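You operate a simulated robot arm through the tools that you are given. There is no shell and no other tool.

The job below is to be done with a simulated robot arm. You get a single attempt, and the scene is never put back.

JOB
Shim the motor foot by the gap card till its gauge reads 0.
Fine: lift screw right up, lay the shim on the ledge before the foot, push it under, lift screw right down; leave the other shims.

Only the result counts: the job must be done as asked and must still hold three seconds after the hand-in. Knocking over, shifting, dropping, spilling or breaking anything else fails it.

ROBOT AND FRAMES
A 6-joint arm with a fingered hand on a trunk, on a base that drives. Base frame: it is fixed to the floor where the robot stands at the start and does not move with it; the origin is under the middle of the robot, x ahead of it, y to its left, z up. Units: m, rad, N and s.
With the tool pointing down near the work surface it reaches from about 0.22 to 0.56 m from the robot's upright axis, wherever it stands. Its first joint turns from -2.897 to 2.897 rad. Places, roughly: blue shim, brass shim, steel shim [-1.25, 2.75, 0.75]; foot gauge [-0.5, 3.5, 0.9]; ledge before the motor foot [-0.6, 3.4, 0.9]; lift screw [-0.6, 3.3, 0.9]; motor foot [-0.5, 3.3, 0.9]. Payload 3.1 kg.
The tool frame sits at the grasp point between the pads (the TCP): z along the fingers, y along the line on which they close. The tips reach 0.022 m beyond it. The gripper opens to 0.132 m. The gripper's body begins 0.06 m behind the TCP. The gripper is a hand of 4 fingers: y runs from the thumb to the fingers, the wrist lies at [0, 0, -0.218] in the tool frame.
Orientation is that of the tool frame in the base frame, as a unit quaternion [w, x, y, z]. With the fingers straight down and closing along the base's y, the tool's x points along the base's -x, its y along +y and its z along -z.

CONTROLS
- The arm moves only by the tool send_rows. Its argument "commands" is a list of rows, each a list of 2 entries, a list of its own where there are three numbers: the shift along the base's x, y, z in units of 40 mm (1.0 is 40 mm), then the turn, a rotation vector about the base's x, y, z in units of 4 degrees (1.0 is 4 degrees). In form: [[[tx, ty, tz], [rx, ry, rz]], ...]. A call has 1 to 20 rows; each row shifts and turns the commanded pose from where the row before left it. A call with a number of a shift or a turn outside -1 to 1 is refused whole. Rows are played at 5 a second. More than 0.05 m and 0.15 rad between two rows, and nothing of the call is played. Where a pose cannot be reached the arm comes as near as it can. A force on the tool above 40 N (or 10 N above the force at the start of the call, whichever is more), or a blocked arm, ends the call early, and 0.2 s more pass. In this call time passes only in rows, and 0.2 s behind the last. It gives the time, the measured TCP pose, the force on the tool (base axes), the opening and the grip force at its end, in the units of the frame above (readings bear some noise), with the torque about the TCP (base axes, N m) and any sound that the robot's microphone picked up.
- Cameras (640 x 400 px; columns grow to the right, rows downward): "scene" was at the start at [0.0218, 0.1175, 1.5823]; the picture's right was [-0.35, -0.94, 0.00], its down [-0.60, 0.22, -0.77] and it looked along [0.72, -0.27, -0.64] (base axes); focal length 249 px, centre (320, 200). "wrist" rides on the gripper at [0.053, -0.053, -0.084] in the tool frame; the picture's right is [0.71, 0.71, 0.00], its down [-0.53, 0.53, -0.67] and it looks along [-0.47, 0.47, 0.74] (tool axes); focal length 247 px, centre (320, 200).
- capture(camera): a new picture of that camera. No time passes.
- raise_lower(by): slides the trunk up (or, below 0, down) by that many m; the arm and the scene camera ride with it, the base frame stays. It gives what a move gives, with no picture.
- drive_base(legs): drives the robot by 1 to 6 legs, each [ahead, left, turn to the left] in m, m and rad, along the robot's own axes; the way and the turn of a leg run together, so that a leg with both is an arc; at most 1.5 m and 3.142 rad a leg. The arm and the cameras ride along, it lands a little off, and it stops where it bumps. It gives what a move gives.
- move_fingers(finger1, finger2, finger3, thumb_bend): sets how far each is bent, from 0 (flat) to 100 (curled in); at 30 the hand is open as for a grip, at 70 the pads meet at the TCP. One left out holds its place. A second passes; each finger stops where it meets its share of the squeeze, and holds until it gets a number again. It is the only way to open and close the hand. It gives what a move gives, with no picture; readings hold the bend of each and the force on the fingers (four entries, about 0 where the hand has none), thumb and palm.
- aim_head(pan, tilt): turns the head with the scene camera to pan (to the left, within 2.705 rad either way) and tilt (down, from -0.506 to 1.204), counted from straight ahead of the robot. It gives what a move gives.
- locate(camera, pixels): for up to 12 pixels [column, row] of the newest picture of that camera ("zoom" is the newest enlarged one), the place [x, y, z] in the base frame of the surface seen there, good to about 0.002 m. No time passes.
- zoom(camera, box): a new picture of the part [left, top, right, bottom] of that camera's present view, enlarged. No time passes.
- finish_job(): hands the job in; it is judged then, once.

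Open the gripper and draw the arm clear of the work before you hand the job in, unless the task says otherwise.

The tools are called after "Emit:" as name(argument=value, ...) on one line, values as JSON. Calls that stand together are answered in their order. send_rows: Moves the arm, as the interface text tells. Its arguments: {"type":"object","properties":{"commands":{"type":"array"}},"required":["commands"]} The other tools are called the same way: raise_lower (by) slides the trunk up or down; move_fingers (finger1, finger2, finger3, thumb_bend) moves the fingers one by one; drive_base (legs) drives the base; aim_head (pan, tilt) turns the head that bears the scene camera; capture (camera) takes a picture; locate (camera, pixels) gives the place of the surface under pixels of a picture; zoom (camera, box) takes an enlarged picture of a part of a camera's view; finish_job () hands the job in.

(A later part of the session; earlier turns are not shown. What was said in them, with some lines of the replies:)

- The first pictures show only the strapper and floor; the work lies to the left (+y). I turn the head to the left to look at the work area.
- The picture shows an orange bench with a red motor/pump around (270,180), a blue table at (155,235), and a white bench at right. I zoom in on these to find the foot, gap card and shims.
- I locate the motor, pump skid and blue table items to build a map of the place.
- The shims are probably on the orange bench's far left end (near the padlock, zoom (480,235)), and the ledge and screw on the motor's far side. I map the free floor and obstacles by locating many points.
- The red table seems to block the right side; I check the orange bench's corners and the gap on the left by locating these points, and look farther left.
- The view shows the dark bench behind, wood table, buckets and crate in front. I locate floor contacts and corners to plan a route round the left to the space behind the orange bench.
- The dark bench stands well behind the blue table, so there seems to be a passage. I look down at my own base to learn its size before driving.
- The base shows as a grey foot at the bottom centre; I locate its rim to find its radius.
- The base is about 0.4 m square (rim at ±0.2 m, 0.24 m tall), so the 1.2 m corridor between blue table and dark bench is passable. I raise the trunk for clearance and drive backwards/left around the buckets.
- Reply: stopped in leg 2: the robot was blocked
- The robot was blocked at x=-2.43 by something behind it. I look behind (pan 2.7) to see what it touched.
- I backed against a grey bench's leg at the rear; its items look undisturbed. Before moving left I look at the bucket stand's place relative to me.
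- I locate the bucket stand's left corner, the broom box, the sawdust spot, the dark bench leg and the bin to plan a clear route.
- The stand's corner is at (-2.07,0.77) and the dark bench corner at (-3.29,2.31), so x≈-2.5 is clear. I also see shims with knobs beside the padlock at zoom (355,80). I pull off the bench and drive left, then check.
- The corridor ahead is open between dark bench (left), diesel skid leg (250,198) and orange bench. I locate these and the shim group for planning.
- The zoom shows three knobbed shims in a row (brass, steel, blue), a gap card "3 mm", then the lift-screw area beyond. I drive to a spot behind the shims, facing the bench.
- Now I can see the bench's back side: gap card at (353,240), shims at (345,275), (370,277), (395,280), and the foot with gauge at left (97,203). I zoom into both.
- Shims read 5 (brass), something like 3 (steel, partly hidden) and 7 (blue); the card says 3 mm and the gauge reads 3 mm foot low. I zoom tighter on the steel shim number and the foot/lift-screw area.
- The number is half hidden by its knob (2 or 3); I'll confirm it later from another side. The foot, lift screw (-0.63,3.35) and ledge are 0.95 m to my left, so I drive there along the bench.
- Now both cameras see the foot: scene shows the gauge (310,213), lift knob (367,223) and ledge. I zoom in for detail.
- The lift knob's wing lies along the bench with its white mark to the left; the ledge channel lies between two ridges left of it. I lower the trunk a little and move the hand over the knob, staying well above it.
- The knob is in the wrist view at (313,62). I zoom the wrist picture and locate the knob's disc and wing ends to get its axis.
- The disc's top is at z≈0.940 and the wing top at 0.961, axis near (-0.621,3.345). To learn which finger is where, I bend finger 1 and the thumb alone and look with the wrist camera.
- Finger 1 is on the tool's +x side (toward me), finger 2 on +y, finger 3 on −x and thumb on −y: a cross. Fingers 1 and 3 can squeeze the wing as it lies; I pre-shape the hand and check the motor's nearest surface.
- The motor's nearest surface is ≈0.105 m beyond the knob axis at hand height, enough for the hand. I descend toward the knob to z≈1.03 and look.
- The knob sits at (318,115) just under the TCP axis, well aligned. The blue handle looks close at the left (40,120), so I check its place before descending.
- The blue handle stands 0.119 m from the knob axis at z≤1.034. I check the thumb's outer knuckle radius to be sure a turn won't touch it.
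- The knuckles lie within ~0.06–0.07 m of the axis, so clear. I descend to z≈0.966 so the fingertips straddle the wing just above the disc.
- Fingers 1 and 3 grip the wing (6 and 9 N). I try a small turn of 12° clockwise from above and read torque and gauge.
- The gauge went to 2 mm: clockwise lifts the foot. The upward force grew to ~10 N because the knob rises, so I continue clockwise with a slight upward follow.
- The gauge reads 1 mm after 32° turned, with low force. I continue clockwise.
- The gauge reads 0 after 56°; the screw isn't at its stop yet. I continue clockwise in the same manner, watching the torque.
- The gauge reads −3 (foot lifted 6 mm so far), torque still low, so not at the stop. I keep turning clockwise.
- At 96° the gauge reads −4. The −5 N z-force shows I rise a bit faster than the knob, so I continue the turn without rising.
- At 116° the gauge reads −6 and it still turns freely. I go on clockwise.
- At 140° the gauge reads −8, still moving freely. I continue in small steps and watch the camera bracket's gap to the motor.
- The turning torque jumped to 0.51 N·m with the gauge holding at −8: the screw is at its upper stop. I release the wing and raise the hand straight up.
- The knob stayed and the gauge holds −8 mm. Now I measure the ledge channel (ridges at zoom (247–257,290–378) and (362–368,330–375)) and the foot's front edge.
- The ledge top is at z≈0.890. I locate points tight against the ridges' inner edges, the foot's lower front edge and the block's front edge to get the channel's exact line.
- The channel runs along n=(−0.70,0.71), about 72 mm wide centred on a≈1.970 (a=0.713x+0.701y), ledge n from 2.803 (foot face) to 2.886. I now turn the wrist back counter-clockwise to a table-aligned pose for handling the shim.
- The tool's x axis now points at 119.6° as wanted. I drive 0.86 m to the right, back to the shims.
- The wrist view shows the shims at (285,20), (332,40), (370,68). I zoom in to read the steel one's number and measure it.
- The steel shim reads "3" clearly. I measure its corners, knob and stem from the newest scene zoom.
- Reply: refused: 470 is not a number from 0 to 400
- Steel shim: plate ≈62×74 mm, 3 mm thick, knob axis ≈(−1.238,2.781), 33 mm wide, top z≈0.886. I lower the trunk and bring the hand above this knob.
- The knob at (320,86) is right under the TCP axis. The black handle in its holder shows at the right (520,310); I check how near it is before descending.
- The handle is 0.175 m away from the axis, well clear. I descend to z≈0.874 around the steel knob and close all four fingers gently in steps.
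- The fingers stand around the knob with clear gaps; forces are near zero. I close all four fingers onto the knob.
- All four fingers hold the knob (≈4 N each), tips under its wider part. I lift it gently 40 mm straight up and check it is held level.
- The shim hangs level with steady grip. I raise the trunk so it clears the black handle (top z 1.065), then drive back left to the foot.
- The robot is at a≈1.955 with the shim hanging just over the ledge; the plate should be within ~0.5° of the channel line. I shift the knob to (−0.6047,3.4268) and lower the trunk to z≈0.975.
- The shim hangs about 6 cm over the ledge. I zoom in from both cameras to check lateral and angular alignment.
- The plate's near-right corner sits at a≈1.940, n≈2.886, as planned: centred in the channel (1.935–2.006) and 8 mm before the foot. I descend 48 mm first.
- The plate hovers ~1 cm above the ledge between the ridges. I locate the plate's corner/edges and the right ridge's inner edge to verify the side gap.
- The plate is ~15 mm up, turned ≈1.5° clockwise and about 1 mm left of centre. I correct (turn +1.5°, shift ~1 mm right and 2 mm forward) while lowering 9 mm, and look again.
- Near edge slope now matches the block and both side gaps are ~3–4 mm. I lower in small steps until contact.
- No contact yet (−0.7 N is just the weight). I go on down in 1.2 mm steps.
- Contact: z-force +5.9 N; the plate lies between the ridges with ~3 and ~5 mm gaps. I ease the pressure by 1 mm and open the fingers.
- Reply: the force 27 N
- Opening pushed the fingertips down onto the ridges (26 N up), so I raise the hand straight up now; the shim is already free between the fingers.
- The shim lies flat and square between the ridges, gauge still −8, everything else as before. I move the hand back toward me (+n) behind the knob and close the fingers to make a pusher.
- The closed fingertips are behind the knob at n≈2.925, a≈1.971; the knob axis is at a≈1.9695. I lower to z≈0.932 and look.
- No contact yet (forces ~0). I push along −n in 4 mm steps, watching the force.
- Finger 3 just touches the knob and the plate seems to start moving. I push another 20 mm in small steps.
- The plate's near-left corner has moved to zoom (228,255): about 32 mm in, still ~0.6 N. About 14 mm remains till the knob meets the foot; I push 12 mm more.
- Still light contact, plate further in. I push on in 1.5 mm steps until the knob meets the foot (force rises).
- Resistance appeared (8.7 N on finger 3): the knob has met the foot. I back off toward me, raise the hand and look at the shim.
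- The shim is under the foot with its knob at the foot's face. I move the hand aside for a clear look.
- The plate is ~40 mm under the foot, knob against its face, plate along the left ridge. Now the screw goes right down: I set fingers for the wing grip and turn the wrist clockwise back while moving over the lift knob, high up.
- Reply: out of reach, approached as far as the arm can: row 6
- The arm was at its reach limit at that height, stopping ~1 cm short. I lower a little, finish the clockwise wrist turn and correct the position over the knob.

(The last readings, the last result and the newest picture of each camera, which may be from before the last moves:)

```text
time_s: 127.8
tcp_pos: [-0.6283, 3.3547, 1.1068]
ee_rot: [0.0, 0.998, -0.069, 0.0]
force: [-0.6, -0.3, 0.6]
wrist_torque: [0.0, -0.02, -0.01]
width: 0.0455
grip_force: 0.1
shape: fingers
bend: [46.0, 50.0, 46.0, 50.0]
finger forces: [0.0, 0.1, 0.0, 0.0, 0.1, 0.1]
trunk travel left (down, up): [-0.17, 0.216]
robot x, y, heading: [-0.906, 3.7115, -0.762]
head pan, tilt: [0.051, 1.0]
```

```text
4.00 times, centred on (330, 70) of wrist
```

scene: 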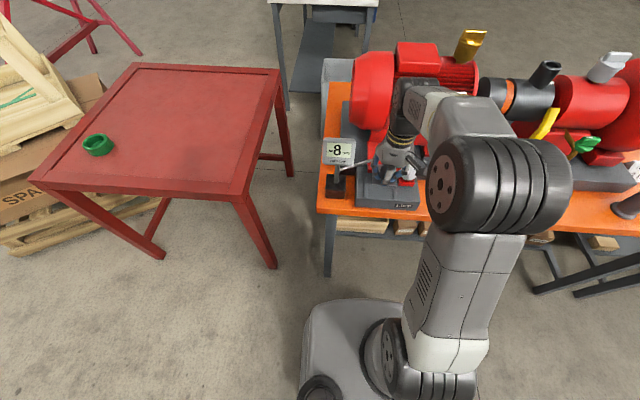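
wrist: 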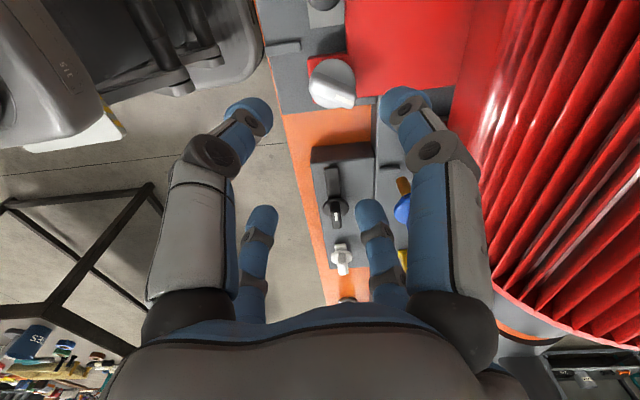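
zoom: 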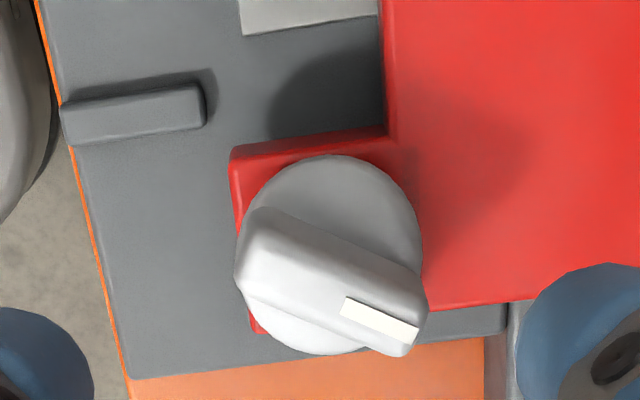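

I locate the wing's two ends and the disc rim to get the wing's direction and the axis.

Emit:
locate(camera="zoom", pixels=[[265, 225], [255, 250], [280, 240], [405, 335], [395, 320], [410, 310], [330, 270], [335, 290], [330, 165], [300, 335], [410, 230], [350, 200]])

```text
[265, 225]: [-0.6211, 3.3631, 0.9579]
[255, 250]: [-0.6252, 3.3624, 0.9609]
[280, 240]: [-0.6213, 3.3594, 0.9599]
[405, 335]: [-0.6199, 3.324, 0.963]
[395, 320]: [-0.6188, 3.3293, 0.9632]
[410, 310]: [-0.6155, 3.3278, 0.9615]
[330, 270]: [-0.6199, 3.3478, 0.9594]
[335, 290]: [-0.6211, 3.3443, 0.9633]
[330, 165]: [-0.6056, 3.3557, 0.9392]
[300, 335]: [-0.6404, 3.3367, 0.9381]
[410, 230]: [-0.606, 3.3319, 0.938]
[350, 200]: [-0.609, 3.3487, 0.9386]
```

The wing now points at −83° with axis ≈(−0.6207,3.3442), disc top still at 0.939. I turn the tool +15° so fingers 1 and 3 face the wing's flats, centre it and descend to z≈0.995.

Emit:
send_rows(commands=[[[0.05, -0.065, -0.5], [0, 0, 0.93]], [[0.05, -0.065, -0.7], [0, 0, 0.93]], [[0.05, -0.065, -0.7], [0, 0, 0.93]], [[0.04, -0.065, -0.7], [0, 0, 0.93]]])

Emit:
capture(camera="wrist")

Emit:
zoom(camera="scene", box=[320, 120, 440, 205])

```text
time_s: 128.8
tcp_pos: [-0.6186, 3.3438, 1.002]
ee_rot: [0.0, 0.998, 0.062, 0.0]
force: [-0.5, 0.4, 0.1]
wrist_torque: [0.03, 0.0, 0.01]
width: 0.0454
grip_force: 0.1
shape: fingers
bend: [46.0, 50.0, 46.0, 50.0]
finger forces: [0.0, 0.0, 0.1, 0.0, 0.0, 0.1]
trunk travel left (down, up): [-0.17, 0.216]
robot x, y, heading: [-0.9069, 3.7135, -0.76]
head pan, tilt: [0.051, 1.0]
```

```text
taken
```

wrist: 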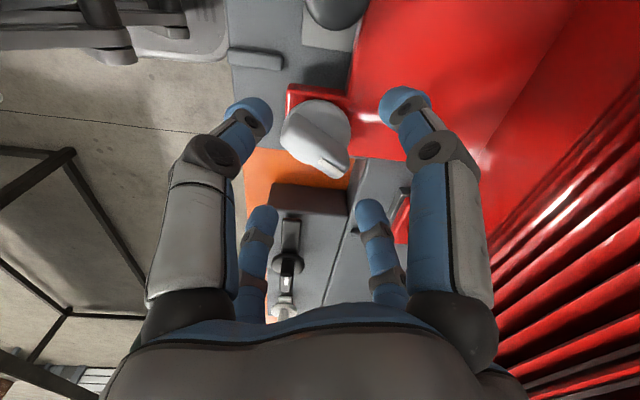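

```text
4.71 times, centred on (380, 162) of scene
```

zoom: 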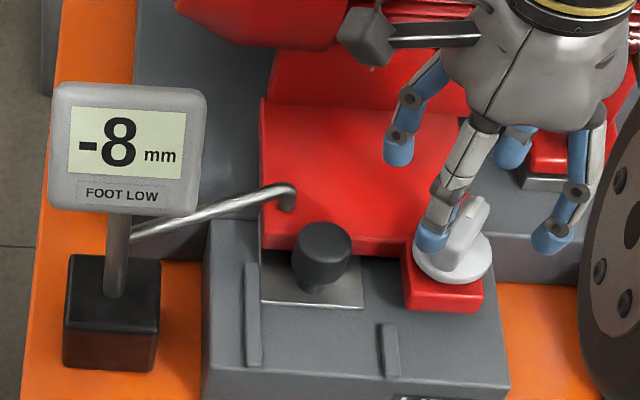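

The wing lies across between fingers 1 and 3, centred. I descend to z≈0.966 and close these two fingers.

Emit:
send_rows(commands=[[[-0.03, 0.01, -0.5], [0, 0, 0]], [[0, 0, -0.4], [0, 0, 0]]])

Emit:
move_fingers(finger1=72, finger3=72)

Emit:
capture(camera="wrist")

Emit:
zoom(camera="scene", box=[320, 120, 440, 205])

```text
time_s: 129.4
tcp_pos: [-0.6209, 3.3437, 0.9654]
ee_rot: [0.0, 0.998, 0.062, 0.0]
force: [-0.2, -0.2, -0.3]
wrist_torque: [-0.01, 0.0, 0.0]
width: 0.0451
grip_force: 0.2
shape: fingers
bend: [46.0, 50.0, 46.0, 50.0]
finger forces: [0.1, 0.0, 0.0, 0.0, 0.0, 0.0]
trunk travel left (down, up): [-0.17, 0.216]
robot x, y, heading: [-0.9059, 3.7134, -0.764]
head pan, tilt: [0.051, 1.0]
```

```text
time_s: 130.4
tcp_pos: [-0.6212, 3.3424, 0.9657]
ee_rot: [-0.001, 0.998, 0.062, 0.0]
force: [-1.1, -0.2, -3.4]
wrist_torque: [0.02, 0.04, 0.01]
width: 0.0262
grip_force: 5.1
shape: fingers
bend: [67.0, 50.0, 65.0, 50.0]
finger forces: [3.4, 0.0, 5.2, 0.1, 0.0, 0.0]
trunk travel left (down, up): [-0.17, 0.216]
robot x, y, heading: [-0.9074, 3.7128, -0.756]
head pan, tilt: [0.051, 1.0]
```

```text
taken
```

wrist: 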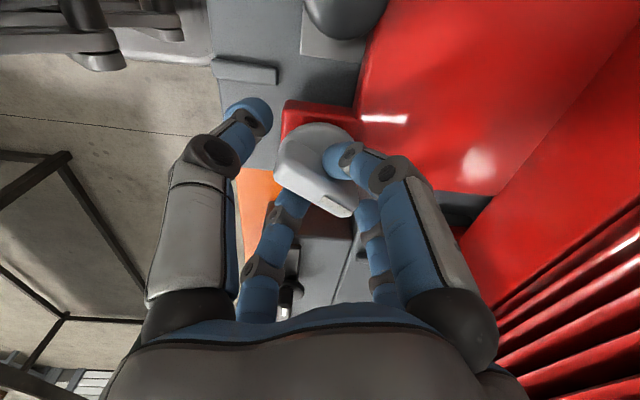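

```text
4.71 times, centred on (380, 162) of scene
```

zoom: 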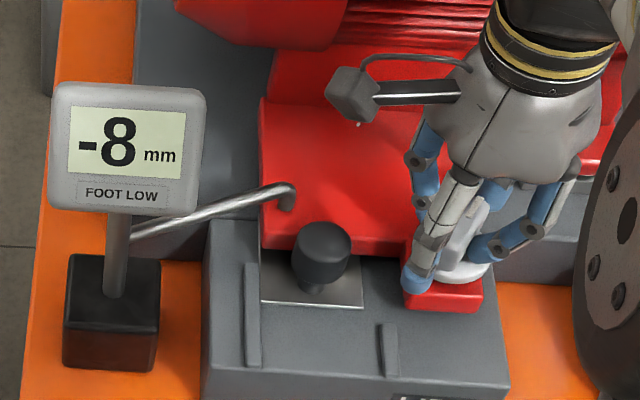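

The wing is gripped (3.4 and 5.2 N) and everything is clear. I turn counter-clockwise 24° to begin lowering and check the gauge.

Emit:
send_rows(commands=[[[0, 0, 0], [0, 0, 1]], [[0, 0, 0], [0, 0, 1]], [[0, 0, 0], [0, 0, 1]], [[0, 0, 0], [0, 0, 1]], [[0, 0, 0], [0, 0, 1]], [[0, 0, 0], [0, 0, 1]]])

Emit:
zoom(camera="scene", box=[320, 120, 440, 205])

Emit:
capture(camera="wrist")

```text
time_s: 131.8
tcp_pos: [-0.6216, 3.3435, 0.9666]
ee_rot: [-0.001, 0.963, 0.268, 0.0]
force: [-3.4, 1.8, -2.5]
wrist_torque: [0.06, 0.06, -0.06]
width: 0.026
grip_force: 3.9
shape: fingers
bend: [67.0, 50.0, 65.0, 50.0]
finger forces: [3.2, 0.0, 5.3, 0.0, 0.1, 0.1]
trunk travel left (down, up): [-0.17, 0.216]
robot x, y, heading: [-0.9039, 3.7178, -0.758]
head pan, tilt: [0.051, 1.0]
```

```text
4.71 times, centred on (380, 162) of scene
```

zoom: 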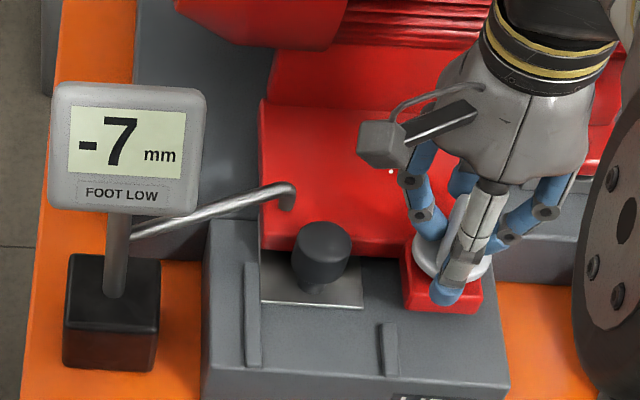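

```text
taken
```

wrist: 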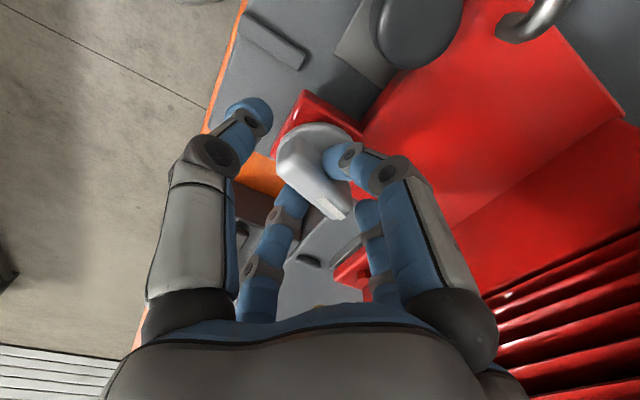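

The gauge went to −7 and the foot is coming down. I continue counter-clockwise 32°.

Emit:
send_rows(commands=[[[0, 0, 0], [0, 0, 1]], [[0, 0, 0], [0, 0, 1]], [[0, 0, 0], [0, 0, 1]], [[0, 0, 0], [0, 0, 1]], [[0, 0, 0], [0, 0, 1]], [[0, 0, 0], [0, 0, 1]], [[0, 0, 0], [0, 0, 1]], [[0, 0, 0], [0, 0, 1]]])

Emit:
zoom(camera="scene", box=[320, 120, 440, 205])

Emit:
capture(camera="wrist")

```text
time_s: 133.6
tcp_pos: [-0.6218, 3.3443, 0.966]
ee_rot: [0.0, 0.852, 0.524, 0.0]
force: [-4.1, 0.0, -3.4]
wrist_torque: [-0.02, 0.08, -0.04]
width: 0.026
grip_force: 4.3
shape: fingers
bend: [67.0, 50.0, 65.0, 50.0]
finger forces: [3.1, 0.1, 5.9, 0.0, 0.0, 0.0]
trunk travel left (down, up): [-0.17, 0.216]
robot x, y, heading: [-0.9063, 3.7095, -0.755]
head pan, tilt: [0.051, 1.0]
```

```text
4.71 times, centred on (380, 162) of scene
```

zoom: 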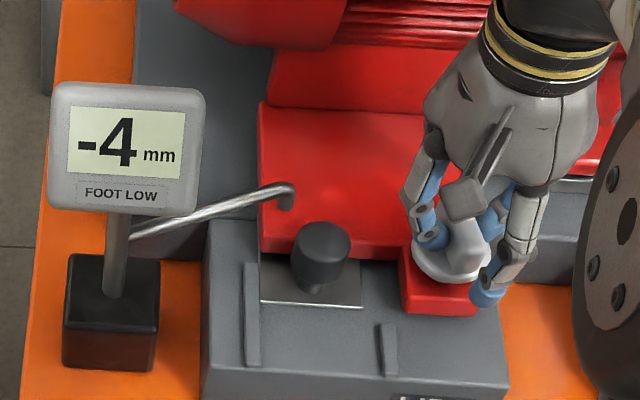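

```text
taken
```

wrist: 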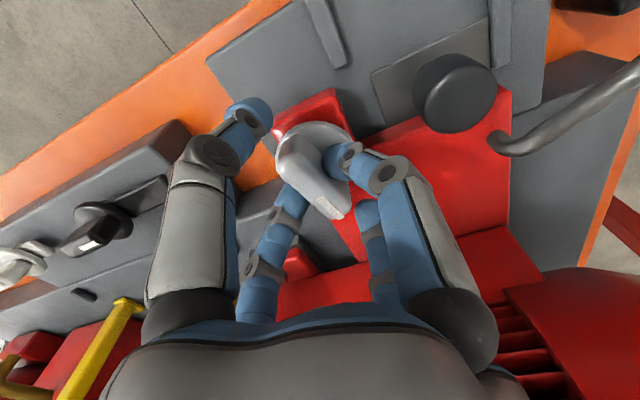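

The gauge reads −4, shim in place. I continue another 32° counter-clockwise.

Emit:
send_rows(commands=[[[0, 0, 0], [0, 0, 1]], [[0, 0, 0], [0, 0, 1]], [[0, 0, 0], [0, 0, 1]], [[0, 0, 0], [0, 0, 1]], [[0, 0, 0], [0, 0, 1]], [[0, 0, 0], [0, 0, 1]], [[0, 0, 0], [0, 0, 1]], [[0, 0, 0], [0, 0, 1]]])

Emit:
zoom(camera="scene", box=[320, 120, 440, 205])

Emit:
capture(camera="wrist")

```text
time_s: 135.4
tcp_pos: [-0.6217, 3.3447, 0.9675]
ee_rot: [-0.001, 0.674, 0.738, 0.0]
force: [-3.9, -1.2, -3.5]
wrist_torque: [-0.02, 0.03, -0.08]
width: 0.0262
grip_force: 4.4
shape: fingers
bend: [67.0, 50.0, 65.0, 50.0]
finger forces: [3.8, 0.1, 4.9, 0.1, 0.1, 0.1]
trunk travel left (down, up): [-0.17, 0.216]
robot x, y, heading: [-0.9055, 3.7108, -0.761]
head pan, tilt: [0.051, 1.0]
```

```text
4.71 times, centred on (380, 162) of scene
```

zoom: 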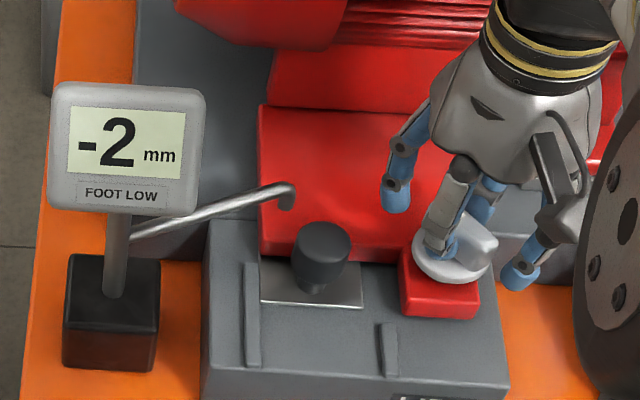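

```text
taken
```

wrist: 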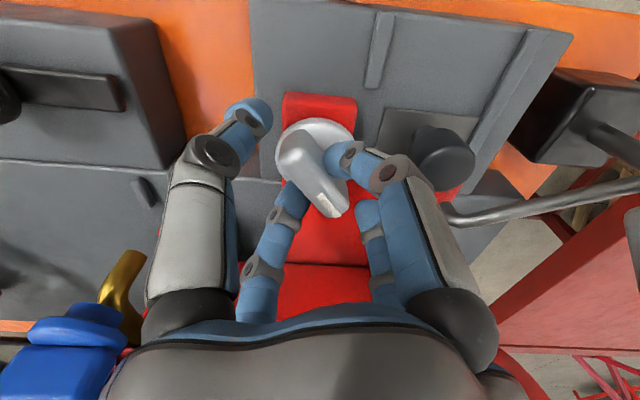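

The gauge reads −2 at 88°. I continue 28° more.

Emit:
send_rows(commands=[[[0, 0, 0], [0, 0, 1]], [[0, 0, 0], [0, 0, 1]], [[0, 0, 0], [0, 0, 1]], [[0, 0, 0], [0, 0, 1]], [[0, 0, 0], [0, 0, 1]], [[0, 0, 0], [0, 0, 1]], [[0, 0, 0], [0, 0, 1]]])

Emit:
zoom(camera="scene", box=[320, 120, 440, 205])

Emit:
capture(camera="wrist")

```text
time_s: 137.0
tcp_pos: [-0.6203, 3.3454, 0.9668]
ee_rot: [0.001, 0.477, 0.879, 0.0]
force: [-3.5, -2.6, 1.2]
wrist_torque: [-0.03, 0.07, -0.04]
width: 0.0265
grip_force: 4.8
shape: fingers
bend: [66.0, 50.0, 65.0, 50.0]
finger forces: [4.8, 0.0, 5.6, 0.1, 0.1, 0.0]
trunk travel left (down, up): [-0.17, 0.216]
robot x, y, heading: [-0.9058, 3.7116, -0.756]
head pan, tilt: [0.051, 1.0]
```

```text
4.71 times, centred on (380, 162) of scene
```

zoom: 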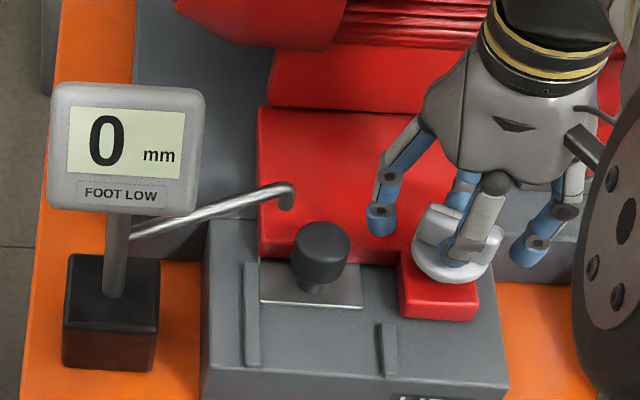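

```text
taken
```

wrist: 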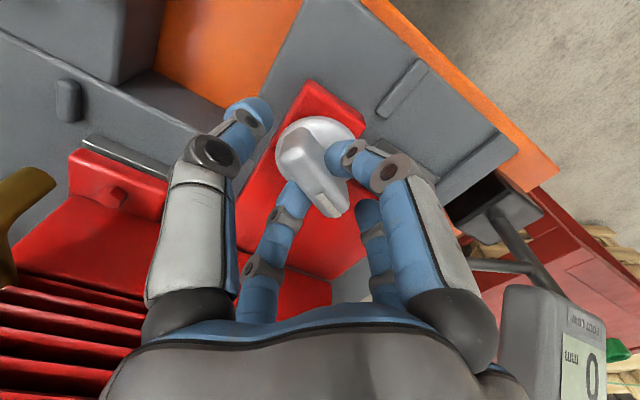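

The gauge reads 0: the foot rests on the shim. I keep turning counter-clockwise gently until the screw meets its lower stop.

Emit:
send_rows(commands=[[[0, 0, 0], [0, 0, 1]], [[0, 0, 0], [0, 0, 1]], [[0, 0, 0], [0, 0, 1]]])

Emit:
zoom(camera="scene", box=[320, 120, 440, 205])

Emit:
capture(camera="wrist")

```text
time_s: 137.8
tcp_pos: [-0.6214, 3.3442, 0.9658]
ee_rot: [0.0, 0.382, 0.924, 0.0]
force: [-3.0, -4.2, -0.4]
wrist_torque: [-0.07, 0.07, -0.08]
width: 0.0265
grip_force: 4.9
shape: fingers
bend: [66.0, 50.0, 65.0, 50.0]
finger forces: [4.2, 0.1, 6.1, 0.0, 0.0, 0.0]
trunk travel left (down, up): [-0.17, 0.216]
robot x, y, heading: [-0.9078, 3.7101, -0.762]
head pan, tilt: [0.051, 1.0]
```

```text
4.71 times, centred on (380, 162) of scene
```

zoom: 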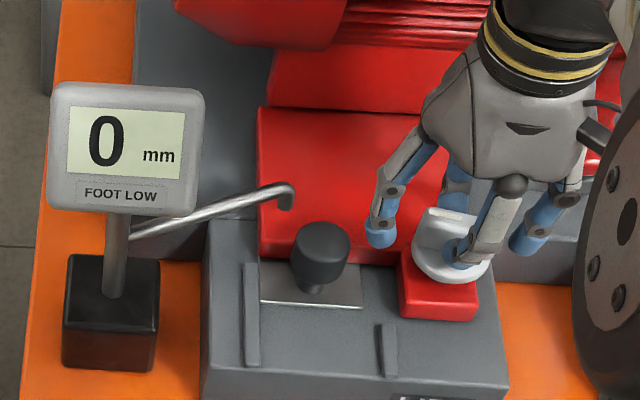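

```text
taken
```

wrist: 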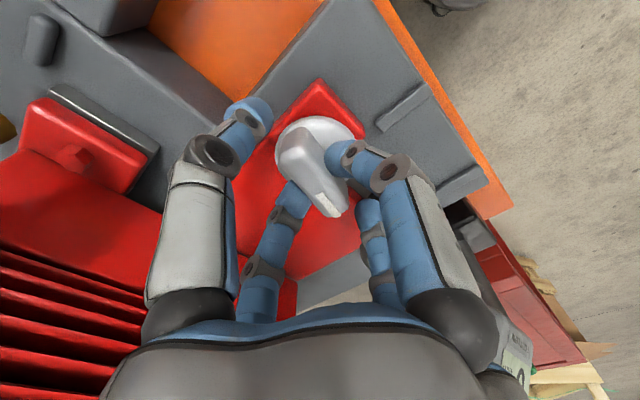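

Gauge holds 0 and torque is still low; the stop isn't reached. I turn 12° more.

Emit:
send_rows(commands=[[[0, 0, 0], [0, 0, 1]], [[0, 0, 0], [0, 0, 1]], [[0, 0, 0], [0, 0, 1]]])

Emit:
zoom(camera="scene", box=[320, 120, 440, 205])

Emit:
capture(camera="wrist")

```text
time_s: 138.6
tcp_pos: [-0.621, 3.3447, 0.9672]
ee_rot: [0.0, 0.283, 0.959, 0.0]
force: [-3.5, -2.7, -0.6]
wrist_torque: [-0.06, 0.06, -0.05]
width: 0.0264
grip_force: 4.9
shape: fingers
bend: [65.0, 50.0, 66.0, 50.0]
finger forces: [5.5, 0.0, 4.7, 0.1, 0.0, 0.0]
trunk travel left (down, up): [-0.17, 0.216]
robot x, y, heading: [-0.9067, 3.7116, -0.76]
head pan, tilt: [0.051, 1.0]
```

```text
4.71 times, centred on (380, 162) of scene
```

zoom: 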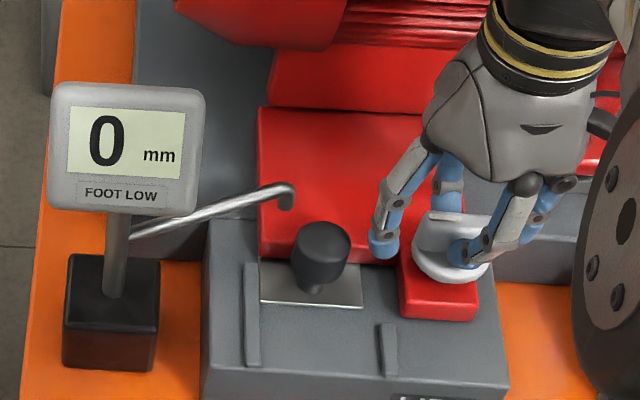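

```text
taken
```

wrist: 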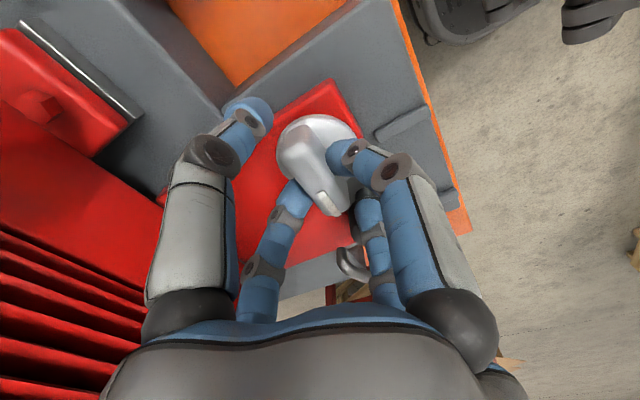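

The wing seems to lag a little in the grip. I zoom in and locate the wing's ends to get its actual angle.

Emit:
zoom(camera="wrist", box=[260, 100, 380, 230])

Emit:
locate(camera="zoom", pixels=[[110, 115], [140, 105], [215, 330], [180, 310], [230, 310], [150, 200], [180, 190], [215, 295], [120, 150]])

Emit:
zoom(camera="scene", box=[385, 150, 425, 185])

```text
3.08 times, centred on (320, 165) of wrist
```

zoom: 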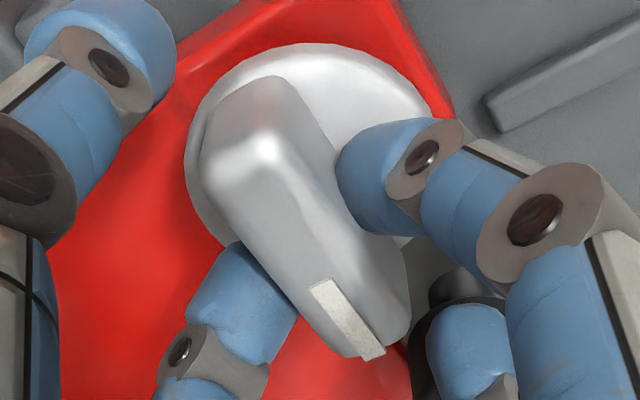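

```text
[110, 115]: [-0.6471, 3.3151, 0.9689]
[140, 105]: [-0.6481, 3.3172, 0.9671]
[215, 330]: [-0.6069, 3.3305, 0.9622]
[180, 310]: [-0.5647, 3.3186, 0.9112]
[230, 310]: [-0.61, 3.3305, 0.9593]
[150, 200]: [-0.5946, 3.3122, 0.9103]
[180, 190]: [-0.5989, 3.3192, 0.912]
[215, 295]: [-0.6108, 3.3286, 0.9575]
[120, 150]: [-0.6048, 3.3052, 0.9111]
```

```text
11.43 times, centred on (405, 168) of scene
```

zoom: 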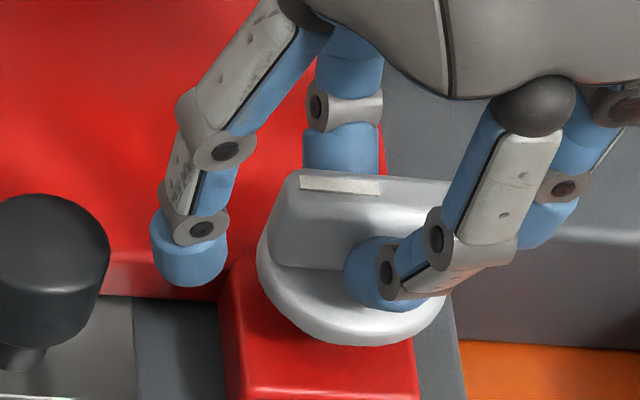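

In the scene the wing is nearly back at its starting direction (mark to the left). I locate its ends properly in a fresh wrist zoom.

Emit:
zoom(camera="wrist", box=[260, 100, 380, 230])

Emit:
locate(camera="zoom", pixels=[[230, 120], [255, 130], [280, 130], [240, 155], [330, 320], [360, 330], [385, 315], [345, 290], [375, 345], [300, 230], [350, 90], [400, 110]])

```text
3.08 times, centred on (320, 165) of wrist
```

zoom: 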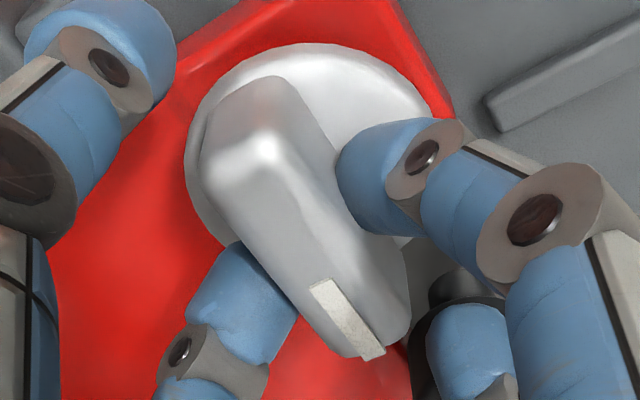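

```text
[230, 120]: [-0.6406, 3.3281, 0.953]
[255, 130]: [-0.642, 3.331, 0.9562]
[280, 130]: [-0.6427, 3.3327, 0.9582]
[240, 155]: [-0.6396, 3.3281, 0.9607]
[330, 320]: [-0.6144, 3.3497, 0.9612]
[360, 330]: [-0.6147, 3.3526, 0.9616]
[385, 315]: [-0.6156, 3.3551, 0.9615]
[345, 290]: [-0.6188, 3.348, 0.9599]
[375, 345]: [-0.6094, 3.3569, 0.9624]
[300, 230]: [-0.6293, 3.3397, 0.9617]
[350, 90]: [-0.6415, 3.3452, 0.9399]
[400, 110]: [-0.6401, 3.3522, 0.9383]
```

The wing now lies at ≈40°, its starting direction, but I want to feel the stop. I turn 12° more and watch the torque.

Emit:
send_rows(commands=[[[0, 0, 0], [0, 0, 1]], [[0, 0, 0], [0, 0, 1]], [[0, 0, 0], [0, 0, 1]]])

Emit:
zoom(camera="wrist", box=[260, 100, 380, 230])

Emit:
zoom(camera="scene", box=[320, 120, 440, 205])

```text
time_s: 139.4
tcp_pos: [-0.621, 3.3437, 0.9667]
ee_rot: [0.001, 0.182, 0.983, 0.0]
force: [-1.7, 0.0, 2.1]
wrist_torque: [-0.03, 0.09, -0.19]
width: 0.0271
grip_force: 8.4
shape: fingers
bend: [65.0, 50.0, 66.0, 50.0]
finger forces: [9.3, 0.1, 7.8, 0.0, 0.1, 0.0]
trunk travel left (down, up): [-0.17, 0.216]
robot x, y, heading: [-0.9075, 3.7115, -0.761]
head pan, tilt: [0.051, 1.0]
```

```text
3.08 times, centred on (320, 165) of wrist
```

zoom: 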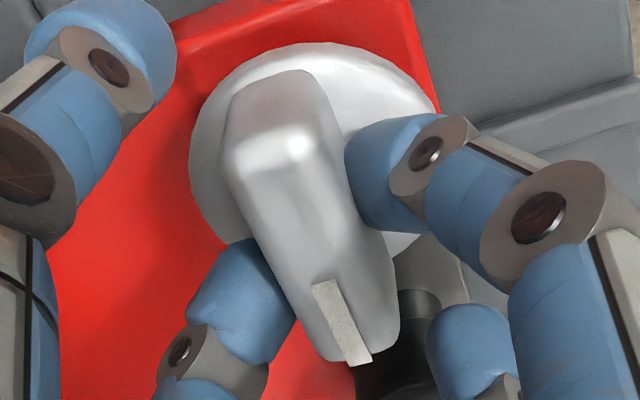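

```text
4.71 times, centred on (380, 162) of scene
```

zoom: 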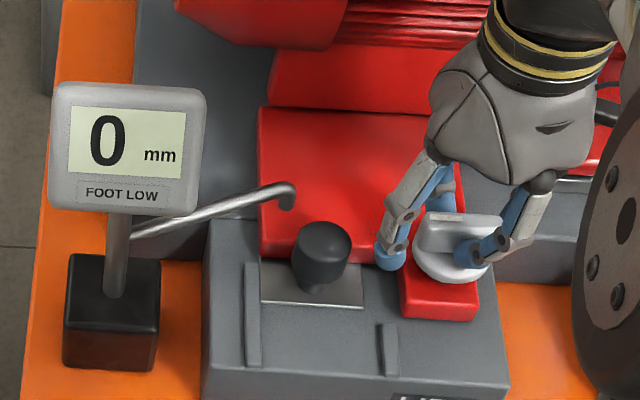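

The torque is rising (−0.19 N·m, finger forces up) while the wing no longer turns. I turn 8° more to seat it firmly at the lower stop.

Emit:
send_rows(commands=[[[0, 0, 0], [0, 0, 1]], [[0, 0, 0], [0, 0, 1]]])

Emit:
zoom(camera="wrist", box=[260, 100, 380, 230])

Emit:
locate(camera="zoom", pixels=[[255, 110], [285, 110], [310, 110], [320, 330], [350, 340], [375, 320], [300, 200], [330, 300]])

```text
time_s: 140.0
tcp_pos: [-0.6213, 3.345, 0.9653]
ee_rot: [0.0, 0.112, 0.994, 0.0]
force: [-1.0, 0.4, 1.4]
wrist_torque: [0.03, 0.03, -0.36]
width: 0.0271
grip_force: 13.3
shape: fingers
bend: [65.0, 50.0, 65.0, 50.0]
finger forces: [13.6, 0.0, 12.8, 0.0, 0.0, 0.0]
trunk travel left (down, up): [-0.17, 0.216]
robot x, y, heading: [-0.906, 3.7159, -0.759]
head pan, tilt: [0.051, 1.0]
```

```text
3.08 times, centred on (320, 165) of wrist
```

zoom: 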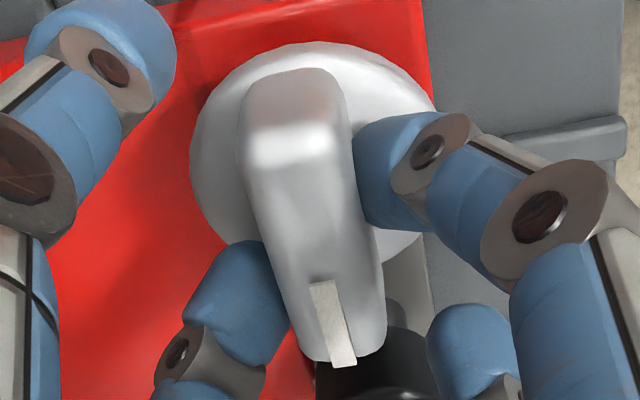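

```text
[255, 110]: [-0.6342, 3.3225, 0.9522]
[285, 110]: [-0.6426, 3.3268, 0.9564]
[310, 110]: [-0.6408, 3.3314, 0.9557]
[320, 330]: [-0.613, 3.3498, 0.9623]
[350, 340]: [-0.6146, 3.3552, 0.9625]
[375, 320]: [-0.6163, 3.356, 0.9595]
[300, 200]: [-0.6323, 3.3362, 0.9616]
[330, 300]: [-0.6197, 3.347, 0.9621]
```

Torque −0.36 N·m and the wing stands still at ≈45°: the screw is right down. I release the wing and raise the hand straight up.

Emit:
move_fingers(finger1=46, finger3=46)

Emit:
send_rows(commands=[[[0, 0, 0.5], [0, 0, 0]], [[0, 0, 1], [0, 0, 0]], [[0, 0, 1], [0, 0, 0]], [[-0.5, 0.5, 1], [0, 0, 0]], [[-0.8, 0.8, 0.4], [0, 0, 0]]])

Emit:
zoom(camera="scene", box=[320, 120, 440, 205])

Emit:
capture(camera="wrist")

```text
time_s: 141.0
tcp_pos: [-0.6216, 3.3435, 0.9661]
ee_rot: [0.0, 0.112, 0.994, 0.0]
force: [0.2, -0.3, 0.0]
wrist_torque: [0.02, 0.02, 0.01]
width: 0.0452
grip_force: 0.2
shape: fingers
bend: [46.0, 50.0, 46.0, 50.0]
finger forces: [0.0, 0.0, 0.0, 0.0, 0.0, 0.0]
trunk travel left (down, up): [-0.17, 0.216]
robot x, y, heading: [-0.9061, 3.7127, -0.759]
head pan, tilt: [0.051, 1.0]
```

```text
time_s: 142.2
tcp_pos: [-0.6747, 3.3991, 1.1193]
ee_rot: [0.001, 0.113, 0.994, -0.001]
force: [-0.5, -0.6, 0.2]
wrist_torque: [-0.01, 0.01, -0.03]
width: 0.0454
grip_force: 0.1
shape: fingers
bend: [46.0, 50.0, 46.0, 50.0]
finger forces: [0.0, 0.0, 0.0, 0.0, 0.0, 0.0]
trunk travel left (down, up): [-0.17, 0.216]
robot x, y, heading: [-0.9058, 3.7139, -0.761]
head pan, tilt: [0.051, 1.0]
```

```text
4.71 times, centred on (380, 162) of scene
```

zoom: 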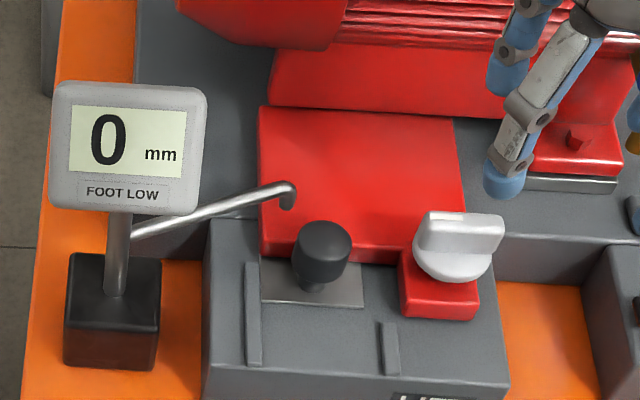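

```text
taken
```

wrist: 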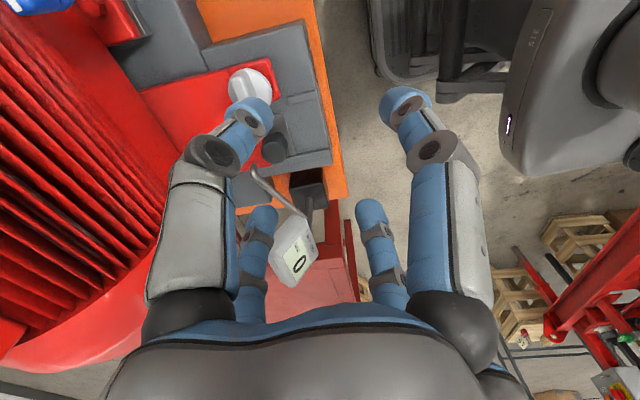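

The gauge reads 0 with the hand off, the screw back at its start position. I zoom closer to check the shim under the foot and the knob, then open the hand fully and retreat.

Emit:
zoom(camera="scene", box=[365, 155, 425, 195])

Emit:
move_fingers(finger1=30, finger2=30, finger3=30, thumb_bend=30)

Emit:
raise_lower(by=0.15)

Emit:
drive_base(legs=[[-0.25, 0.0, 0.0]])

Emit:
aim_head(pan=-0.3, tilt=0.75)

Emit:
capture(camera="scene")

```text
10.00 times, centred on (395, 175) of scene
```

zoom: 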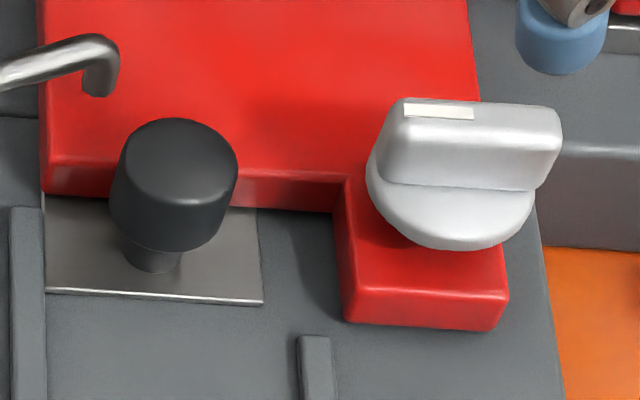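

```text
time_s: 143.2
tcp_pos: [-0.673, 3.3969, 1.1183]
ee_rot: [0.0, 0.112, 0.994, 0.0]
force: [-0.3, 0.6, -0.7]
wrist_torque: [0.01, 0.01, 0.03]
width: 0.0876
grip_force: 0.1
shape: fingers
bend: [30.0, 30.0, 30.0, 30.0]
finger forces: [0.1, 0.0, 0.1, 0.0, 0.0, 0.0]
trunk travel left (down, up): [-0.17, 0.216]
robot x, y, heading: [-0.9025, 3.715, -0.76]
head pan, tilt: [0.051, 1.0]
```

```text
time_s: 145.0
tcp_pos: [-0.6726, 3.3969, 1.2682]
ee_rot: [-0.001, 0.112, 0.994, 0.0]
force: [0.4, 0.2, -0.9]
wrist_torque: [0.02, 0.02, -0.01]
width: 0.0876
grip_force: 0.1
shape: fingers
bend: [30.0, 30.0, 30.0, 30.0]
finger forces: [0.0, 0.1, 0.1, 0.0, 0.0, 0.1]
trunk travel left (down, up): [-0.32, 0.066]
robot x, y, heading: [-0.9037, 3.7094, -0.759]
head pan, tilt: [0.051, 1.0]
```

```text
time_s: 146.8
tcp_pos: [-0.8622, 3.5757, 1.2688]
ee_rot: [0.0, 0.112, 0.994, 0.0]
force: [-0.3, 0.3, 0.1]
wrist_torque: [0.0, -0.04, -0.02]
width: 0.0876
grip_force: 0.0
shape: fingers
bend: [30.0, 30.0, 30.0, 30.0]
finger forces: [0.0, 0.0, 0.0, 0.0, 0.0, 0.0]
trunk travel left (down, up): [-0.32, 0.066]
robot x, y, heading: [-1.095, 3.8934, -0.76]
head pan, tilt: [0.051, 1.0]
```

```text
time_s: 147.7
tcp_pos: [-0.8607, 3.5757, 1.268]
ee_rot: [0.001, 0.113, 0.994, 0.0]
force: [-0.2, -0.2, -0.1]
wrist_torque: [0.03, -0.02, 0.0]
width: 0.0874
grip_force: 0.0
shape: fingers
bend: [30.0, 30.0, 30.0, 30.0]
finger forces: [0.1, 0.0, 0.0, 0.0, 0.0, 0.0]
trunk travel left (down, up): [-0.32, 0.066]
robot x, y, heading: [-1.0941, 3.8911, -0.761]
head pan, tilt: [-0.3, 0.75]
```

```text
taken
```

scene: 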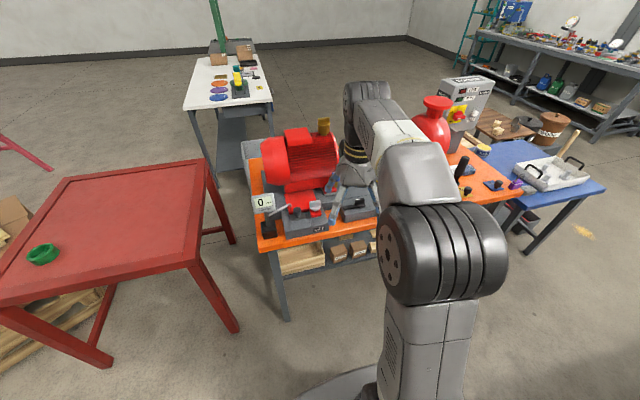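

The hand is open and clear, the wing and shim look right. I take a last check of the gauge, foot, and the other shims before handing in.

Emit:
zoom(camera="scene", box=[240, 180, 380, 245])

Emit:
zoom(camera="scene", box=[430, 140, 540, 210])

```text
4.57 times, centred on (310, 212) of scene
```

zoom: 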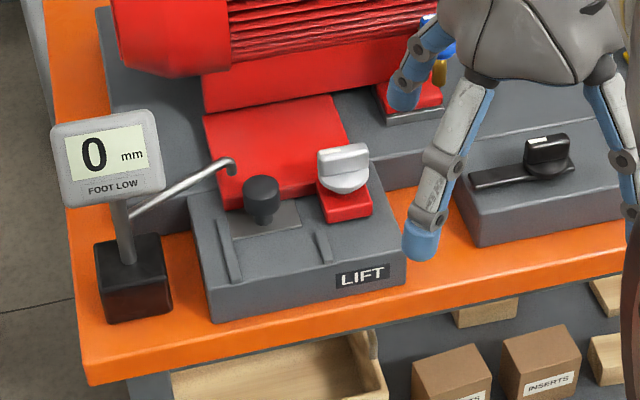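

```text
5.71 times, centred on (485, 175) of scene
```

zoom: 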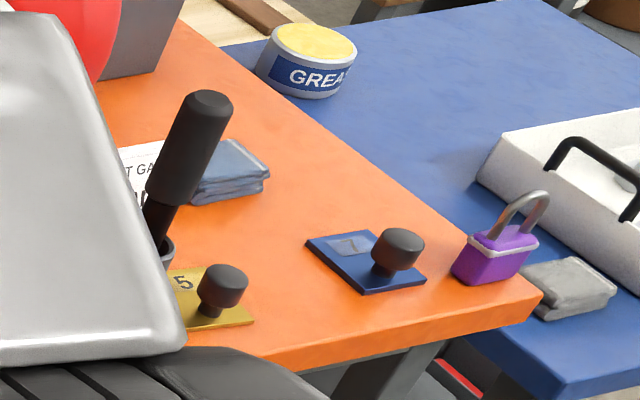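

The gauge reads 0, the 3 mm shim is under the foot and the lift screw is at its lower stop. The brass and blue shims are where they were, and the hand is open and clear of the work. I hand the job in.

Emit:
finish_job()

```text
The job is handed in.
```

The motor foot is shimmed with the 3 mm steel shim the gap card called for, and its gauge reads 0 mm. That was the reading in my last look before I handed the job in; I can't see the check made three seconds after.

- **Lift screw:** I turned it up to its stop, where the gauge read −8. With the shim in, I turned it down until it met its lower stop.
- **Shim:** I laid it on the ledge and pushed it under until its knob met the foot, leaving roughly 40 mm of the plate underneath.
- **Other shims:** I left the brass (5) and blue (7) shims where they were.
- **Contacts:** On the drive over, the base backed into the leg of a grey bench and stopped. When I opened the fingers over the ledge, the tips pressed on its two ridges at about 27 N. Nothing looked shifted either time.
- **Arm:** The hand is open, and the robot has backed away from the bench.
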